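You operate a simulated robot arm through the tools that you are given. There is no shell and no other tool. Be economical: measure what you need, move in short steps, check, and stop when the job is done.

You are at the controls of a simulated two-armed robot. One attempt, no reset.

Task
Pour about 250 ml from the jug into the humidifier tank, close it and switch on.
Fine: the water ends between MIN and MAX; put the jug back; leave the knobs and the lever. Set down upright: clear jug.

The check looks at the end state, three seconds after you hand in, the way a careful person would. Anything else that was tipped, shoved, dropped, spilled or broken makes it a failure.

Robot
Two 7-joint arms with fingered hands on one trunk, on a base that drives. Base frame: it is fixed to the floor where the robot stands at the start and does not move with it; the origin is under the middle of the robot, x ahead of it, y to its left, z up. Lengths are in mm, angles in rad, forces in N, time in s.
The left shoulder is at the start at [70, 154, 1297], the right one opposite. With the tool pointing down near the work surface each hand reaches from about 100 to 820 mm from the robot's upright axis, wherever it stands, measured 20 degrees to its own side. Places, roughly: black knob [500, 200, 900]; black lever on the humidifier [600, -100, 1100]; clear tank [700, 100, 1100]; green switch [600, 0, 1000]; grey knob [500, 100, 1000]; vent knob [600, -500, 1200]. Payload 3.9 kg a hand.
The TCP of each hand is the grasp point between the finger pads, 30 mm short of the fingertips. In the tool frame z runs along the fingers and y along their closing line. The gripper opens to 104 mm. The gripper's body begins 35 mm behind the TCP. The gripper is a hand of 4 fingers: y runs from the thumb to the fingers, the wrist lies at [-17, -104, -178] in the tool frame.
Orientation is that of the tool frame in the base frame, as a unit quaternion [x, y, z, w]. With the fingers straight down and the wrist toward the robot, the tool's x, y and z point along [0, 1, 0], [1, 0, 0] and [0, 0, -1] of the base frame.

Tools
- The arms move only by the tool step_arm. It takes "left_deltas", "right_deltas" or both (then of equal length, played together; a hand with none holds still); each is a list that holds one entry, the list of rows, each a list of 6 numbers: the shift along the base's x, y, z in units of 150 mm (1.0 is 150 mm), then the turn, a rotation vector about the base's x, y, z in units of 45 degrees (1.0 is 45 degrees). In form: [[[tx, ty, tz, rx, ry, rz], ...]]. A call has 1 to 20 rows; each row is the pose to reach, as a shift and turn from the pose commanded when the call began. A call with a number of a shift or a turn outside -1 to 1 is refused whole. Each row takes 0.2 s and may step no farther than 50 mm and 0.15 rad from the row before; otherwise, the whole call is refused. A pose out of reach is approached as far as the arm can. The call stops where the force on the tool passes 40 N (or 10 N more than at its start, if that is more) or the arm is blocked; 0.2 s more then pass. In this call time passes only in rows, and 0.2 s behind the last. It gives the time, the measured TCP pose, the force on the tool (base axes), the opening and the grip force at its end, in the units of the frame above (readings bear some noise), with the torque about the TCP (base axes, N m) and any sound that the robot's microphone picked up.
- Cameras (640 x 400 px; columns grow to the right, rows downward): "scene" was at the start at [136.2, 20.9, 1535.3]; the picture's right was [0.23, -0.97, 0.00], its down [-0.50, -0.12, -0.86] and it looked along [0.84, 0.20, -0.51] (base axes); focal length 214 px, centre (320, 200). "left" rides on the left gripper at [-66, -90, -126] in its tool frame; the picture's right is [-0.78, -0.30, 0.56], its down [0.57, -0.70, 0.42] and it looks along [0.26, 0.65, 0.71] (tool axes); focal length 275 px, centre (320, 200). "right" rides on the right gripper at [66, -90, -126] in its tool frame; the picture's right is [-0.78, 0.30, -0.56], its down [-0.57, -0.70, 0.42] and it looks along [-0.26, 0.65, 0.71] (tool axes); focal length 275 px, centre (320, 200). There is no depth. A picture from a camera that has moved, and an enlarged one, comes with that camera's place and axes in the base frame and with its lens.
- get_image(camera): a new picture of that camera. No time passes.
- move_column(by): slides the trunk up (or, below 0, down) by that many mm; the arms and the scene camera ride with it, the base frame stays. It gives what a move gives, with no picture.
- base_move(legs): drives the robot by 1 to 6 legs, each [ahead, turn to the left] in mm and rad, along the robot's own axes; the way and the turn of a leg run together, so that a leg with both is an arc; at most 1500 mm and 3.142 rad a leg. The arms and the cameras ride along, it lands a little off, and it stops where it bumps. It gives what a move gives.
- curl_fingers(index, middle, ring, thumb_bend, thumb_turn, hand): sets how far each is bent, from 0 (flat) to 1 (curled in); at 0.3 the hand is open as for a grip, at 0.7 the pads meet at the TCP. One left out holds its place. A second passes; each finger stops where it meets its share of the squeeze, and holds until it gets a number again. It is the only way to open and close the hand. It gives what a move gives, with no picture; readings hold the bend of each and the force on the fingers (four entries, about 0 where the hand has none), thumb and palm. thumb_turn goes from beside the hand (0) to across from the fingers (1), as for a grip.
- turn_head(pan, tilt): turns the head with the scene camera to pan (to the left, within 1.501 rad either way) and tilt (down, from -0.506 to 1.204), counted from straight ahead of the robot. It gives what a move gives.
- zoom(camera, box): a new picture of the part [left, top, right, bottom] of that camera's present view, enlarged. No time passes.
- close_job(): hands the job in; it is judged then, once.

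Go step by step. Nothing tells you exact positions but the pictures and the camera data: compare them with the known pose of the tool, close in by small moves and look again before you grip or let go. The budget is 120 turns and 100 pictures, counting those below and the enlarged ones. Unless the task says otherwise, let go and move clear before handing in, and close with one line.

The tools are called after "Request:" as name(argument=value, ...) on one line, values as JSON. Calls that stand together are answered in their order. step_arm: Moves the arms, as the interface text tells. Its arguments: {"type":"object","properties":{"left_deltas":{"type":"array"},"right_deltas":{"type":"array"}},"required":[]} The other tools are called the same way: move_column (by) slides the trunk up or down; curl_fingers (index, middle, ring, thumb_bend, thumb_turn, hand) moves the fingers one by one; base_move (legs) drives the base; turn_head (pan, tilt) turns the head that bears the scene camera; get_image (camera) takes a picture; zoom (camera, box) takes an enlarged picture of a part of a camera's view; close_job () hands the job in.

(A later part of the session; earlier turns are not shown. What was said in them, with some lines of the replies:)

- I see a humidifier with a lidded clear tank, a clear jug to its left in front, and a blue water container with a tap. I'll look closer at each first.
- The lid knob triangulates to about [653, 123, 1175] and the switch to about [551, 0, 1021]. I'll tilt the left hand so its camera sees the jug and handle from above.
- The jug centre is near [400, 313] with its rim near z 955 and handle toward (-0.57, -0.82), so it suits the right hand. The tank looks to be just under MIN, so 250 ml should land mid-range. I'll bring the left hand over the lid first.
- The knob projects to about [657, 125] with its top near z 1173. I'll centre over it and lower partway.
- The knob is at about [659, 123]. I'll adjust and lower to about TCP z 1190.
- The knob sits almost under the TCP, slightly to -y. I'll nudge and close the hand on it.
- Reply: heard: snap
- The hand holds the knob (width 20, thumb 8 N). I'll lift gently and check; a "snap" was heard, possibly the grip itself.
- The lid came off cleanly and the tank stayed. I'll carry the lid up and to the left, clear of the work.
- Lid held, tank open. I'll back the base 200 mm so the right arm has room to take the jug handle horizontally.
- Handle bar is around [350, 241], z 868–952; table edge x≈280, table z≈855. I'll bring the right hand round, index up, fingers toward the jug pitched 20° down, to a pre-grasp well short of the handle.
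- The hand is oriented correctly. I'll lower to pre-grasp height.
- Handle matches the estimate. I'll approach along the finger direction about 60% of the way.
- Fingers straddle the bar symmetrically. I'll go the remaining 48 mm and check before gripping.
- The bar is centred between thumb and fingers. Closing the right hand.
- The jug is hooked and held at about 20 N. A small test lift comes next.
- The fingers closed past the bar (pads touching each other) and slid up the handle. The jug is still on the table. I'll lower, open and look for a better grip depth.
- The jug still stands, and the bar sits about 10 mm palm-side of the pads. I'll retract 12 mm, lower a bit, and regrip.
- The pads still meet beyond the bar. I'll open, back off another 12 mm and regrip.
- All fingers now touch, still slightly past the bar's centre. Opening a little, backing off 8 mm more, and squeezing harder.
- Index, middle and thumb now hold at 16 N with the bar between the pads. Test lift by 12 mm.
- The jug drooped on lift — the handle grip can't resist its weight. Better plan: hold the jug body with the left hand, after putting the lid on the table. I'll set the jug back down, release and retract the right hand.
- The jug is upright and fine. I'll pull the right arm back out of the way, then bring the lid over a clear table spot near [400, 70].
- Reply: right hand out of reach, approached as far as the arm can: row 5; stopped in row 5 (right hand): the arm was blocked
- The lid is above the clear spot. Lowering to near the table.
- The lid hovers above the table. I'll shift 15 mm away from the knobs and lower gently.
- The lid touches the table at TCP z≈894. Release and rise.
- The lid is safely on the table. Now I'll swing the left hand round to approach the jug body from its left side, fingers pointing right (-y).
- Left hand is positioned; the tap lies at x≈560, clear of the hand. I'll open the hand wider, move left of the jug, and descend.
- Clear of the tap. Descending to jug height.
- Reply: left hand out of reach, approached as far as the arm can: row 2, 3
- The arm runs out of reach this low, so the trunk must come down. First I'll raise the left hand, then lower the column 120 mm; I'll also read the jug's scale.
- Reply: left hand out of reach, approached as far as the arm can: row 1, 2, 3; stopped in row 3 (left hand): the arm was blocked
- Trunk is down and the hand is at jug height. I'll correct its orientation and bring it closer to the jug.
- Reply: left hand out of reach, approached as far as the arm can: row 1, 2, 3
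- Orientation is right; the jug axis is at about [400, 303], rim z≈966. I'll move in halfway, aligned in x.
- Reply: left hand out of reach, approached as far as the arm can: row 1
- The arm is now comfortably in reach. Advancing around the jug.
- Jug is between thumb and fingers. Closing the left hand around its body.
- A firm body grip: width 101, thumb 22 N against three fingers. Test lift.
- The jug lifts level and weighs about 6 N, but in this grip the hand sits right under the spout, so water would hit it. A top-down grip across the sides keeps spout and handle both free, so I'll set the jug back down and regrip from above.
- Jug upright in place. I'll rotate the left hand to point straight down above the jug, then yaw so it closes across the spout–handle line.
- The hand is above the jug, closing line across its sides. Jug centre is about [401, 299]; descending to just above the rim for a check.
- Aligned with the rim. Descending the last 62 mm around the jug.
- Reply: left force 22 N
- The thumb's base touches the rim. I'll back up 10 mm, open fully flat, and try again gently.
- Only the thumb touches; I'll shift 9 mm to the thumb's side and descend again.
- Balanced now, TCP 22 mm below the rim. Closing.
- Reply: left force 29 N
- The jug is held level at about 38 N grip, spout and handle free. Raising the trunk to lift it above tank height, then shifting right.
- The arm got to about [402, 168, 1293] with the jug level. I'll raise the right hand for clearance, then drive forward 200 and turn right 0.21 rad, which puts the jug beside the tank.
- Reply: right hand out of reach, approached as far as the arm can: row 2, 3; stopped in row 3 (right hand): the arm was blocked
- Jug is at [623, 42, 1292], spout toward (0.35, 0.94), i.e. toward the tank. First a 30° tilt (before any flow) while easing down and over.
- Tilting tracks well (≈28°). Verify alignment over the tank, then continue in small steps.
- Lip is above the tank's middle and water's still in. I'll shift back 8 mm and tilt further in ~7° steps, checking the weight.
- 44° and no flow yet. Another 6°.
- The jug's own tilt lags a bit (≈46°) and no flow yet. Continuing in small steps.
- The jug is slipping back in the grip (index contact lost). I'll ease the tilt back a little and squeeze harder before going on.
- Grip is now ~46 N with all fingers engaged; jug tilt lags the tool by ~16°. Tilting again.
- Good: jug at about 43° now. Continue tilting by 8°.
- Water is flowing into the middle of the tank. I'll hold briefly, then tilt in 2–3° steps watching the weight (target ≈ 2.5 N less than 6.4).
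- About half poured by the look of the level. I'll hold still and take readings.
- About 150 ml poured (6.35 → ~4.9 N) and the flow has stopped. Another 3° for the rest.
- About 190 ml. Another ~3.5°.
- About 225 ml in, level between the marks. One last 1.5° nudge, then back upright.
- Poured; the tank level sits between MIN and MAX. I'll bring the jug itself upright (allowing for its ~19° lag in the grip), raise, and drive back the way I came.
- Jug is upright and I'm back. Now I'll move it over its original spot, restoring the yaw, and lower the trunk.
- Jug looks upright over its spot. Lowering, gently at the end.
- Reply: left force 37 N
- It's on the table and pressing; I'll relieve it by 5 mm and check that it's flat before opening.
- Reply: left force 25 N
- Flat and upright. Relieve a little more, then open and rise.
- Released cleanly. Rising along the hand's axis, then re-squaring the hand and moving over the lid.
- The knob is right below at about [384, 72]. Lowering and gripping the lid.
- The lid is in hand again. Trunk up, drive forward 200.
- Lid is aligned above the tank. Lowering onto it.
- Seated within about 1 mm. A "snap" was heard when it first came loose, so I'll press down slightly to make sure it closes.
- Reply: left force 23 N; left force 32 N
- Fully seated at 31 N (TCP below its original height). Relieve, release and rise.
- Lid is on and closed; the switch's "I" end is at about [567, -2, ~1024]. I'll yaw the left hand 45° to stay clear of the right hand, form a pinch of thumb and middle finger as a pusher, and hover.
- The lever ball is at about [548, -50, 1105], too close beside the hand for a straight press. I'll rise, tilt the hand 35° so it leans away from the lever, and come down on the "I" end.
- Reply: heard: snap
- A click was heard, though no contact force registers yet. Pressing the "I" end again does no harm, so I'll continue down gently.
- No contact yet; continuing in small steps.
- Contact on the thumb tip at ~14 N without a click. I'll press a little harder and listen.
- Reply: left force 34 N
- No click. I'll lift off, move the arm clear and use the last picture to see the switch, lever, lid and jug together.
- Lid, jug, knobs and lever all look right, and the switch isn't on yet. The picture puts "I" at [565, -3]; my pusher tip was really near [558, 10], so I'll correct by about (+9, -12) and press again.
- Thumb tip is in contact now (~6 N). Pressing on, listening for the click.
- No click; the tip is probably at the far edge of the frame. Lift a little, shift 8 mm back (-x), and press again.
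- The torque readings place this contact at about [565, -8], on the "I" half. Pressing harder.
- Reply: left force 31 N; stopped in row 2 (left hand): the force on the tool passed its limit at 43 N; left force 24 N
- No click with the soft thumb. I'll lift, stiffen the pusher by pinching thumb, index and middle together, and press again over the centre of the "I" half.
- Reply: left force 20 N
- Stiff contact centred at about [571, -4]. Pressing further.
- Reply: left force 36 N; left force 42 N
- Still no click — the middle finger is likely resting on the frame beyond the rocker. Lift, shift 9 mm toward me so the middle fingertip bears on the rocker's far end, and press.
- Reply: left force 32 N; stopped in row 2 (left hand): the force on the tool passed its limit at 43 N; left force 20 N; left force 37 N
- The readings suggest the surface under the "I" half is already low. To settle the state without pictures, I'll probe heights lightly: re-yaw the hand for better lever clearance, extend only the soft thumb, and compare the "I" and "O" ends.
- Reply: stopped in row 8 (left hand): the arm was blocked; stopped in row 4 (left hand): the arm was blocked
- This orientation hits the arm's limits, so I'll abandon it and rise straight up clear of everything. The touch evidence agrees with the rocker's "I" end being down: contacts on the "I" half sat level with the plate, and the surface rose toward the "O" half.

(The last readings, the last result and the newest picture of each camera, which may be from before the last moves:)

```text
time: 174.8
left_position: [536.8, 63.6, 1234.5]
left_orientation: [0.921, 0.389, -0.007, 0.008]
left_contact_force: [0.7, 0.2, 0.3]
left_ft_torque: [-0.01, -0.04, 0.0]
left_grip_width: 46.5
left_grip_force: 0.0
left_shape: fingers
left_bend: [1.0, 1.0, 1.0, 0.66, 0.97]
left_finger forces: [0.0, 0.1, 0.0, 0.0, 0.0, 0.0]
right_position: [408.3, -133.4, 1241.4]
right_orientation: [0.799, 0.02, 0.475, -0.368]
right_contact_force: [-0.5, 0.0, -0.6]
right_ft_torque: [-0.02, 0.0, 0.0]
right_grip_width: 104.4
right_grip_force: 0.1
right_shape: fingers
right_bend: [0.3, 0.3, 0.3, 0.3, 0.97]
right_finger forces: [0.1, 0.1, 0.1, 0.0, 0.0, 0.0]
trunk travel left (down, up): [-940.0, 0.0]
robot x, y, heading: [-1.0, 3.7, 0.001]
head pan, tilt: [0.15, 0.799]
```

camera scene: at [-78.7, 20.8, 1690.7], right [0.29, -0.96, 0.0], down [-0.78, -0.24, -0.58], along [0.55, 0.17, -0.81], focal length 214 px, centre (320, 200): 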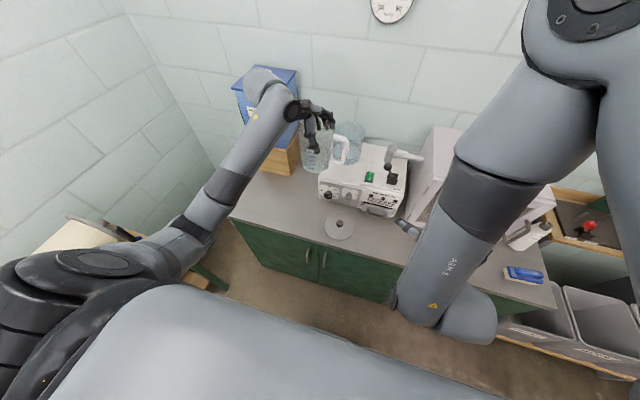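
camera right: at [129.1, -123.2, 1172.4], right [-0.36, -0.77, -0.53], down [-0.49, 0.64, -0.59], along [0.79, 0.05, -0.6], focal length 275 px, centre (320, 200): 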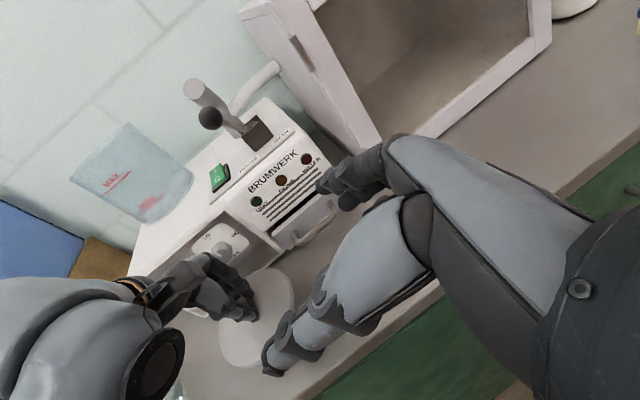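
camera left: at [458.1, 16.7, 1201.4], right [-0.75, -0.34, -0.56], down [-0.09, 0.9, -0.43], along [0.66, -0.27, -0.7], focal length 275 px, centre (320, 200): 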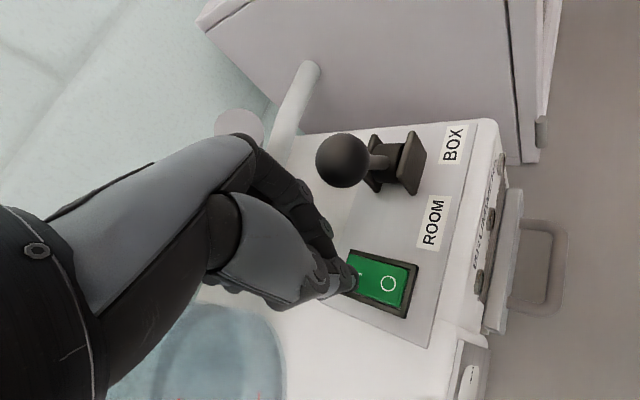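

I still have turns, so I'll do one careful check: return to the tilted pose that worked, thumb only, and compare contact heights at two points on the "I" half (both harmless to press).

Request:
step_arm(left_deltas=[[[0.05, -0.06, -0.05, 0, 0, 0], [0.1, -0.12, -0.1, -0.15, 0, 0], [0.15, -0.18, -0.15, -0.31, 0, 0], [0.2, -0.24, -0.25, -0.47, 0, 0], [0.25, -0.3, -0.35, -0.63, 0, 0], [0.255, -0.33, -0.43, -0.778, 0, 0]]])

Request:
step_arm(left_deltas=[[[0, 0, -0.25, 0, 0, 0], [0, 0, -0.5, 0, 0, 0], [0, 0, -0.7, 0, 0, 0]]])

Request:
step_arm(left_deltas=[[[0, 0, -0.013, 0, 0, 0], [0, 0, -0.026, 0, 0, 0]]])

```text
time: 176.2
left_position: [575.4, 15.1, 1170.6]
left_orientation: [0.875, 0.37, -0.122, 0.286]
left_contact_force: [0.7, 0.2, 1.0]
left_ft_torque: [0.0, 0.0, 0.02]
left_grip_width: 46.4
left_grip_force: 0.1
left_shape: fingers
left_bend: [1.0, 1.0, 1.0, 0.66, 0.97]
left_finger forces: [0.0, 0.0, 0.0, 0.1, 0.0, 0.0]
right_position: [408.1, -133.4, 1240.6]
right_orientation: [0.799, 0.021, 0.475, -0.367]
right_contact_force: [-0.6, 0.3, 1.3]
right_ft_torque: [0.0, -0.02, 0.02]
right_grip_width: 104.8
right_grip_force: 0.0
right_shape: fingers
right_bend: [0.3, 0.3, 0.3, 0.3, 0.97]
right_finger forces: [0.0, 0.0, 0.1, 0.0, 0.1, 0.0]
trunk travel left (down, up): [-940.0, 0.0]
robot x, y, heading: [-3.1, 3.2, 0.004]
head pan, tilt: [0.15, 0.799]
```

```text
time: 177.0
left_position: [575.6, 15.3, 1066.4]
left_orientation: [0.876, 0.371, -0.122, 0.284]
left_contact_force: [0.1, -0.7, 0.2]
left_ft_torque: [0.01, 0.0, -0.04]
left_grip_width: 46.6
left_grip_force: 0.0
left_shape: fingers
left_bend: [1.0, 1.0, 1.0, 0.66, 0.97]
left_finger forces: [0.0, 0.0, 0.1, 0.1, 0.0, 0.0]
right_position: [408.5, -133.3, 1241.3]
right_orientation: [0.799, 0.021, 0.474, -0.368]
right_contact_force: [0.7, -0.1, -0.8]
right_ft_torque: [-0.05, -0.02, -0.01]
right_grip_width: 104.5
right_grip_force: 0.1
right_shape: fingers
right_bend: [0.3, 0.3, 0.3, 0.3, 0.97]
right_finger forces: [0.1, 0.0, 0.0, 0.0, 0.0, 0.0]
trunk travel left (down, up): [-940.0, 0.0]
robot x, y, heading: [0.2, -3.1, 0.0]
head pan, tilt: [0.15, 0.799]
```

```text
time: 177.6
left_position: [575.9, 14.7, 1063.4]
left_orientation: [0.876, 0.37, -0.122, 0.285]
left_contact_force: [0.2, 0.5, -0.5]
left_ft_torque: [-0.01, -0.03, 0.01]
left_grip_width: 46.7
left_grip_force: 0.0
left_shape: fingers
left_bend: [1.0, 1.0, 1.0, 0.66, 0.97]
left_finger forces: [0.1, 0.1, 0.1, 0.1, 0.1, 0.0]
right_position: [407.6, -133.7, 1242.6]
right_orientation: [0.799, 0.02, 0.475, -0.368]
right_contact_force: [-0.1, -0.1, -0.1]
right_ft_torque: [0.0, 0.0, 0.02]
right_grip_width: 104.7
right_grip_force: 0.1
right_shape: fingers
right_bend: [0.3, 0.3, 0.3, 0.3, 0.97]
right_finger forces: [0.0, 0.1, 0.0, 0.1, 0.0, 0.0]
trunk travel left (down, up): [-940.0, 0.0]
robot x, y, heading: [-3.2, -0.7, -0.0]
head pan, tilt: [0.15, 0.799]
```

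Request:
step_arm(left_deltas=[[[0, 0, -0.02, 0, 0, 0], [0, 0, -0.04, 0, 0, 0]]])

Request:
step_arm(left_deltas=[[[0, 0, -0.01, 0, 0, 0], [0, 0, -0.02, 0, 0, 0]]])

Request:
step_arm(left_deltas=[[[0, 0, -0.01, 0, 0, 0], [0, 0, -0.02, 0, 0, 0]]])

Request:
step_arm(left_deltas=[[[0, 0, -0.01, 0, 0, 0], [0, 0, -0.02, 0, 0, 0]]])

```text
time: 178.2
left_position: [576.6, 14.7, 1055.7]
left_orientation: [0.876, 0.37, -0.122, 0.285]
left_contact_force: [-0.9, 1.0, 0.4]
left_ft_torque: [-0.02, -0.02, 0.03]
left_grip_width: 46.4
left_grip_force: 0.1
left_shape: fingers
left_bend: [1.0, 1.0, 1.0, 0.66, 0.97]
left_finger forces: [0.0, 0.0, 0.0, 0.0, 0.1, 0.0]
right_position: [407.7, -134.2, 1240.9]
right_orientation: [0.799, 0.02, 0.474, -0.369]
right_contact_force: [-0.7, 0.6, -0.5]
right_ft_torque: [0.01, -0.03, 0.01]
right_grip_width: 104.5
right_grip_force: 0.1
right_shape: fingers
right_bend: [0.3, 0.3, 0.3, 0.3, 0.97]
right_finger forces: [0.1, 0.0, 0.0, 0.0, 0.0, 0.0]
trunk travel left (down, up): [-940.0, 0.0]
robot x, y, heading: [-1.2, 0.5, 0.001]
head pan, tilt: [0.15, 0.799]
```

```text
time: 178.8
left_position: [575.7, 14.8, 1052.7]
left_orientation: [0.876, 0.369, -0.124, 0.285]
left_contact_force: [0.3, -0.4, 0.6]
left_ft_torque: [-0.04, 0.02, 0.0]
left_grip_width: 46.8
left_grip_force: 0.0
left_shape: fingers
left_bend: [1.0, 1.0, 1.0, 0.66, 0.97]
left_finger forces: [0.1, 0.0, 0.0, 0.0, 0.0, 0.0]
right_position: [407.8, -133.2, 1240.9]
right_orientation: [0.799, 0.021, 0.474, -0.369]
right_contact_force: [-1.2, 0.2, 1.0]
right_ft_torque: [0.0, 0.0, 0.0]
right_grip_width: 104.6
right_grip_force: 0.2
right_shape: fingers
right_bend: [0.3, 0.3, 0.3, 0.3, 0.97]
right_finger forces: [0.0, 0.1, 0.0, 0.0, 0.0, 0.0]
trunk travel left (down, up): [-940.0, 0.0]
robot x, y, heading: [0.1, -1.6, -0.002]
head pan, tilt: [0.15, 0.799]
```

```text
time: 179.4
left_position: [574.7, 14.4, 1050.7]
left_orientation: [0.876, 0.37, -0.12, 0.286]
left_contact_force: [-0.2, 1.9, 2.6]
left_ft_torque: [-0.01, 0.06, -0.03]
left_grip_width: 46.1
left_grip_force: 2.1
left_shape: fingers
left_bend: [1.0, 1.0, 1.0, 0.67, 0.97]
left_finger forces: [0.1, 0.1, 0.0, 0.1, 3.3, 0.1]
right_position: [408.7, -134.2, 1241.3]
right_orientation: [0.799, 0.021, 0.475, -0.368]
right_contact_force: [0.1, -0.3, 0.6]
right_ft_torque: [0.02, 0.0, -0.01]
right_grip_width: 104.6
right_grip_force: 0.0
right_shape: fingers
right_bend: [0.3, 0.3, 0.3, 0.3, 0.97]
right_finger forces: [0.1, 0.0, 0.0, 0.1, 0.1, 0.0]
trunk travel left (down, up): [-940.0, 0.0]
robot x, y, heading: [-4.7, 3.1, 0.008]
head pan, tilt: [0.15, 0.799]
```

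```text
time: 180.0
left_position: [573.8, 14.5, 1048.8]
left_orientation: [0.876, 0.37, -0.122, 0.285]
left_contact_force: [-0.6, 1.4, 6.5]
left_ft_torque: [-0.05, 0.1, -0.03]
left_grip_width: 44.9
left_grip_force: 3.4
left_shape: fingers
left_bend: [1.0, 1.0, 1.0, 0.7, 0.97]
left_finger forces: [0.0, 0.0, 0.1, 0.0, 6.8, 0.0]
right_position: [407.4, -132.5, 1241.9]
right_orientation: [0.799, 0.02, 0.475, -0.368]
right_contact_force: [-0.2, 0.3, 0.2]
right_ft_torque: [-0.04, -0.01, -0.01]
right_grip_width: 104.5
right_grip_force: 0.1
right_shape: fingers
right_bend: [0.3, 0.3, 0.3, 0.3, 0.97]
right_finger forces: [0.0, 0.0, 0.1, 0.0, 0.0, 0.1]
trunk travel left (down, up): [-940.0, 0.0]
robot x, y, heading: [-1.8, 0.8, -0.004]
head pan, tilt: [0.15, 0.799]
```

Request:
step_arm(left_deltas=[[[0, 0, 0.05, 0, 0, 0], [0, 0, 0.1, 0, 0, 0], [-0.067, 0, 0.1, 0, 0, 0], [-0.067, 0, 0.07, 0, 0, 0]]])

Request:
step_arm(left_deltas=[[[0, 0, -0.015, 0, 0, 0], [0, 0, -0.03, 0, 0, 0]]])

Request:
step_arm(left_deltas=[[[0, 0, -0.01, 0, 0, 0], [0, 0, -0.02, 0, 0, 0]]])

Request:
step_arm(left_deltas=[[[0, 0, -0.01, 0, 0, 0], [0, 0, -0.02, 0, 0, 0]]])

```text
time: 181.0
left_position: [565.8, 14.4, 1057.0]
left_orientation: [0.875, 0.371, -0.123, 0.285]
left_contact_force: [0.1, -0.2, 0.3]
left_ft_torque: [0.01, 0.03, 0.03]
left_grip_width: 46.6
left_grip_force: 0.1
left_shape: fingers
left_bend: [1.0, 1.0, 1.0, 0.66, 0.97]
left_finger forces: [0.0, 0.0, 0.1, 0.0, 0.0, 0.0]
right_position: [408.5, -133.1, 1240.7]
right_orientation: [0.799, 0.021, 0.474, -0.369]
right_contact_force: [-0.3, 0.0, -0.4]
right_ft_torque: [0.01, -0.01, 0.0]
right_grip_width: 104.6
right_grip_force: 0.1
right_shape: fingers
right_bend: [0.3, 0.3, 0.3, 0.3, 0.97]
right_finger forces: [0.0, 0.1, 0.0, 0.0, 0.1, 0.1]
trunk travel left (down, up): [-940.0, 0.0]
robot x, y, heading: [-3.7, 0.6, 0.001]
head pan, tilt: [0.15, 0.799]
```

```text
time: 181.6
left_position: [564.3, 13.3, 1053.4]
left_orientation: [0.876, 0.37, -0.121, 0.286]
left_contact_force: [-1.3, 0.2, 1.4]
left_ft_torque: [-0.01, 0.04, -0.03]
left_grip_width: 46.5
left_grip_force: 0.9
left_shape: fingers
left_bend: [1.0, 1.0, 1.0, 0.66, 0.97]
left_finger forces: [0.0, 0.0, 0.0, 0.0, 1.4, 0.1]
right_position: [408.3, -134.4, 1241.6]
right_orientation: [0.799, 0.021, 0.475, -0.368]
right_contact_force: [0.3, 0.2, -0.6]
right_ft_torque: [0.01, -0.02, -0.01]
right_grip_width: 104.7
right_grip_force: 0.0
right_shape: fingers
right_bend: [0.3, 0.3, 0.3, 0.3, 0.97]
right_finger forces: [0.1, 0.0, 0.0, 0.1, 0.0, 0.0]
trunk travel left (down, up): [-940.0, 0.0]
robot x, y, heading: [-5.8, 0.2, -0.001]
head pan, tilt: [0.15, 0.799]
```

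```text
time: 182.2
left_position: [564.9, 15.7, 1051.5]
left_orientation: [0.876, 0.37, -0.121, 0.286]
left_contact_force: [-0.4, 1.0, 5.8]
left_ft_torque: [-0.03, 0.05, 0.02]
left_grip_width: 45.6
left_grip_force: 2.7
left_shape: fingers
left_bend: [1.0, 1.0, 1.0, 0.68, 0.97]
left_finger forces: [0.0, 0.0, 0.0, 0.1, 4.7, 0.1]
right_position: [407.4, -134.4, 1242.3]
right_orientation: [0.799, 0.021, 0.475, -0.368]
right_contact_force: [0.0, 0.4, -0.4]
right_ft_torque: [-0.05, 0.01, 0.01]
right_grip_width: 104.4
right_grip_force: 0.0
right_shape: fingers
right_bend: [0.3, 0.3, 0.3, 0.3, 0.97]
right_finger forces: [0.0, 0.1, 0.0, 0.0, 0.0, 0.1]
trunk travel left (down, up): [-940.0, 0.0]
robot x, y, heading: [-3.6, 1.0, -0.0]
head pan, tilt: [0.15, 0.799]
```

```text
time: 182.8
left_position: [563.6, 14.8, 1048.2]
left_orientation: [0.875, 0.371, -0.122, 0.285]
left_contact_force: [0.9, 2.2, 8.6]
left_ft_torque: [-0.04, 0.05, 0.03]
left_grip_width: 44.6
left_grip_force: 4.2
left_shape: fingers
left_bend: [1.0, 1.0, 1.0, 0.71, 0.97]
left_finger forces: [0.1, 0.0, 0.0, 0.0, 8.4, 0.1]
right_position: [407.7, -133.2, 1242.8]
right_orientation: [0.799, 0.02, 0.476, -0.368]
right_contact_force: [0.8, -0.4, -0.3]
right_ft_torque: [-0.01, 0.01, 0.0]
right_grip_width: 104.8
right_grip_force: 0.1
right_shape: fingers
right_bend: [0.3, 0.3, 0.3, 0.3, 0.97]
right_finger forces: [0.0, 0.0, 0.0, 0.1, 0.0, 0.0]
trunk travel left (down, up): [-940.0, 0.0]
robot x, y, heading: [-2.7, -0.2, 0.001]
head pan, tilt: [0.15, 0.799]
```

The surface rises about 2 mm over 10 mm toward "O", so the "I" end is down: the switch is on. Lifting off and moving clear.

Request:
step_arm(left_deltas=[[[0, 0, 0.2, 0, 0, 0], [0, 0, 0.45, 0, 0, 0], [0, 0, 0.7, 0, 0, 0], [0, 0, 0.95, 0, 0, 0]]])

Request:
step_arm(left_deltas=[[[-0.15, 0.15, 0.2, 0, 0, 0], [-0.3, 0.3, 0.4, 0, 0, 0], [-0.45, 0.45, 0.6, 0, 0, 0], [-0.6, 0.6, 0.8, 0, 0, 0], [-0.75, 0.75, 1.0, 0, 0, 0]]])

```text
time: 183.8
left_position: [565.8, 15.5, 1190.7]
left_orientation: [0.876, 0.371, -0.123, 0.284]
left_contact_force: [0.1, -0.7, -0.4]
left_ft_torque: [-0.02, 0.01, -0.03]
left_grip_width: 46.5
left_grip_force: 0.0
left_shape: fingers
left_bend: [1.0, 1.0, 1.0, 0.66, 0.97]
left_finger forces: [0.0, 0.0, 0.0, 0.0, 0.0, 0.0]
right_position: [408.9, -132.5, 1242.2]
right_orientation: [0.799, 0.02, 0.475, -0.368]
right_contact_force: [-0.8, -0.5, -0.1]
right_ft_torque: [0.01, -0.01, 0.01]
right_grip_width: 104.9
right_grip_force: 0.1
right_shape: fingers
right_bend: [0.3, 0.3, 0.3, 0.3, 0.97]
right_finger forces: [0.1, 0.0, 0.1, 0.0, 0.0, 0.0]
trunk travel left (down, up): [-940.0, 0.0]
robot x, y, heading: [-0.4, -0.0, -0.008]
head pan, tilt: [0.15, 0.799]
```

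```text
time: 185.0
left_position: [449.8, 129.3, 1339.5]
left_orientation: [0.876, 0.371, -0.121, 0.284]
left_contact_force: [0.8, 0.1, 0.0]
left_ft_torque: [-0.03, -0.01, -0.01]
left_grip_width: 46.6
left_grip_force: 0.2
left_shape: fingers
left_bend: [1.0, 1.0, 1.0, 0.66, 0.97]
left_finger forces: [0.0, 0.0, 0.0, 0.0, 0.0, 0.0]
right_position: [405.9, -132.4, 1242.4]
right_orientation: [0.799, 0.02, 0.476, -0.367]
right_contact_force: [0.4, 0.9, -0.8]
right_ft_torque: [-0.02, 0.03, 0.0]
right_grip_width: 104.7
right_grip_force: 0.1
right_shape: fingers
right_bend: [0.3, 0.3, 0.3, 0.3, 0.97]
right_finger forces: [0.0, 0.0, 0.0, 0.1, 0.0, 0.1]
trunk travel left (down, up): [-940.0, 0.0]
robot x, y, heading: [-4.5, 2.4, 0.001]
head pan, tilt: [0.15, 0.799]
```

Both hands are empty and clear of everything, so I'm handing the job in.

Request:
close_job()

```text
The job is handed in.
```

I poured roughly 250 ml into the tank (225–285 ml by the weight readings), with the level between MIN and MAX, put the lid back on, and set the jug upright near its original spot. The switch should be on, but I judged that only by touch: the "I" end felt pressed down, I heard no click, and I had no pictures left to check.
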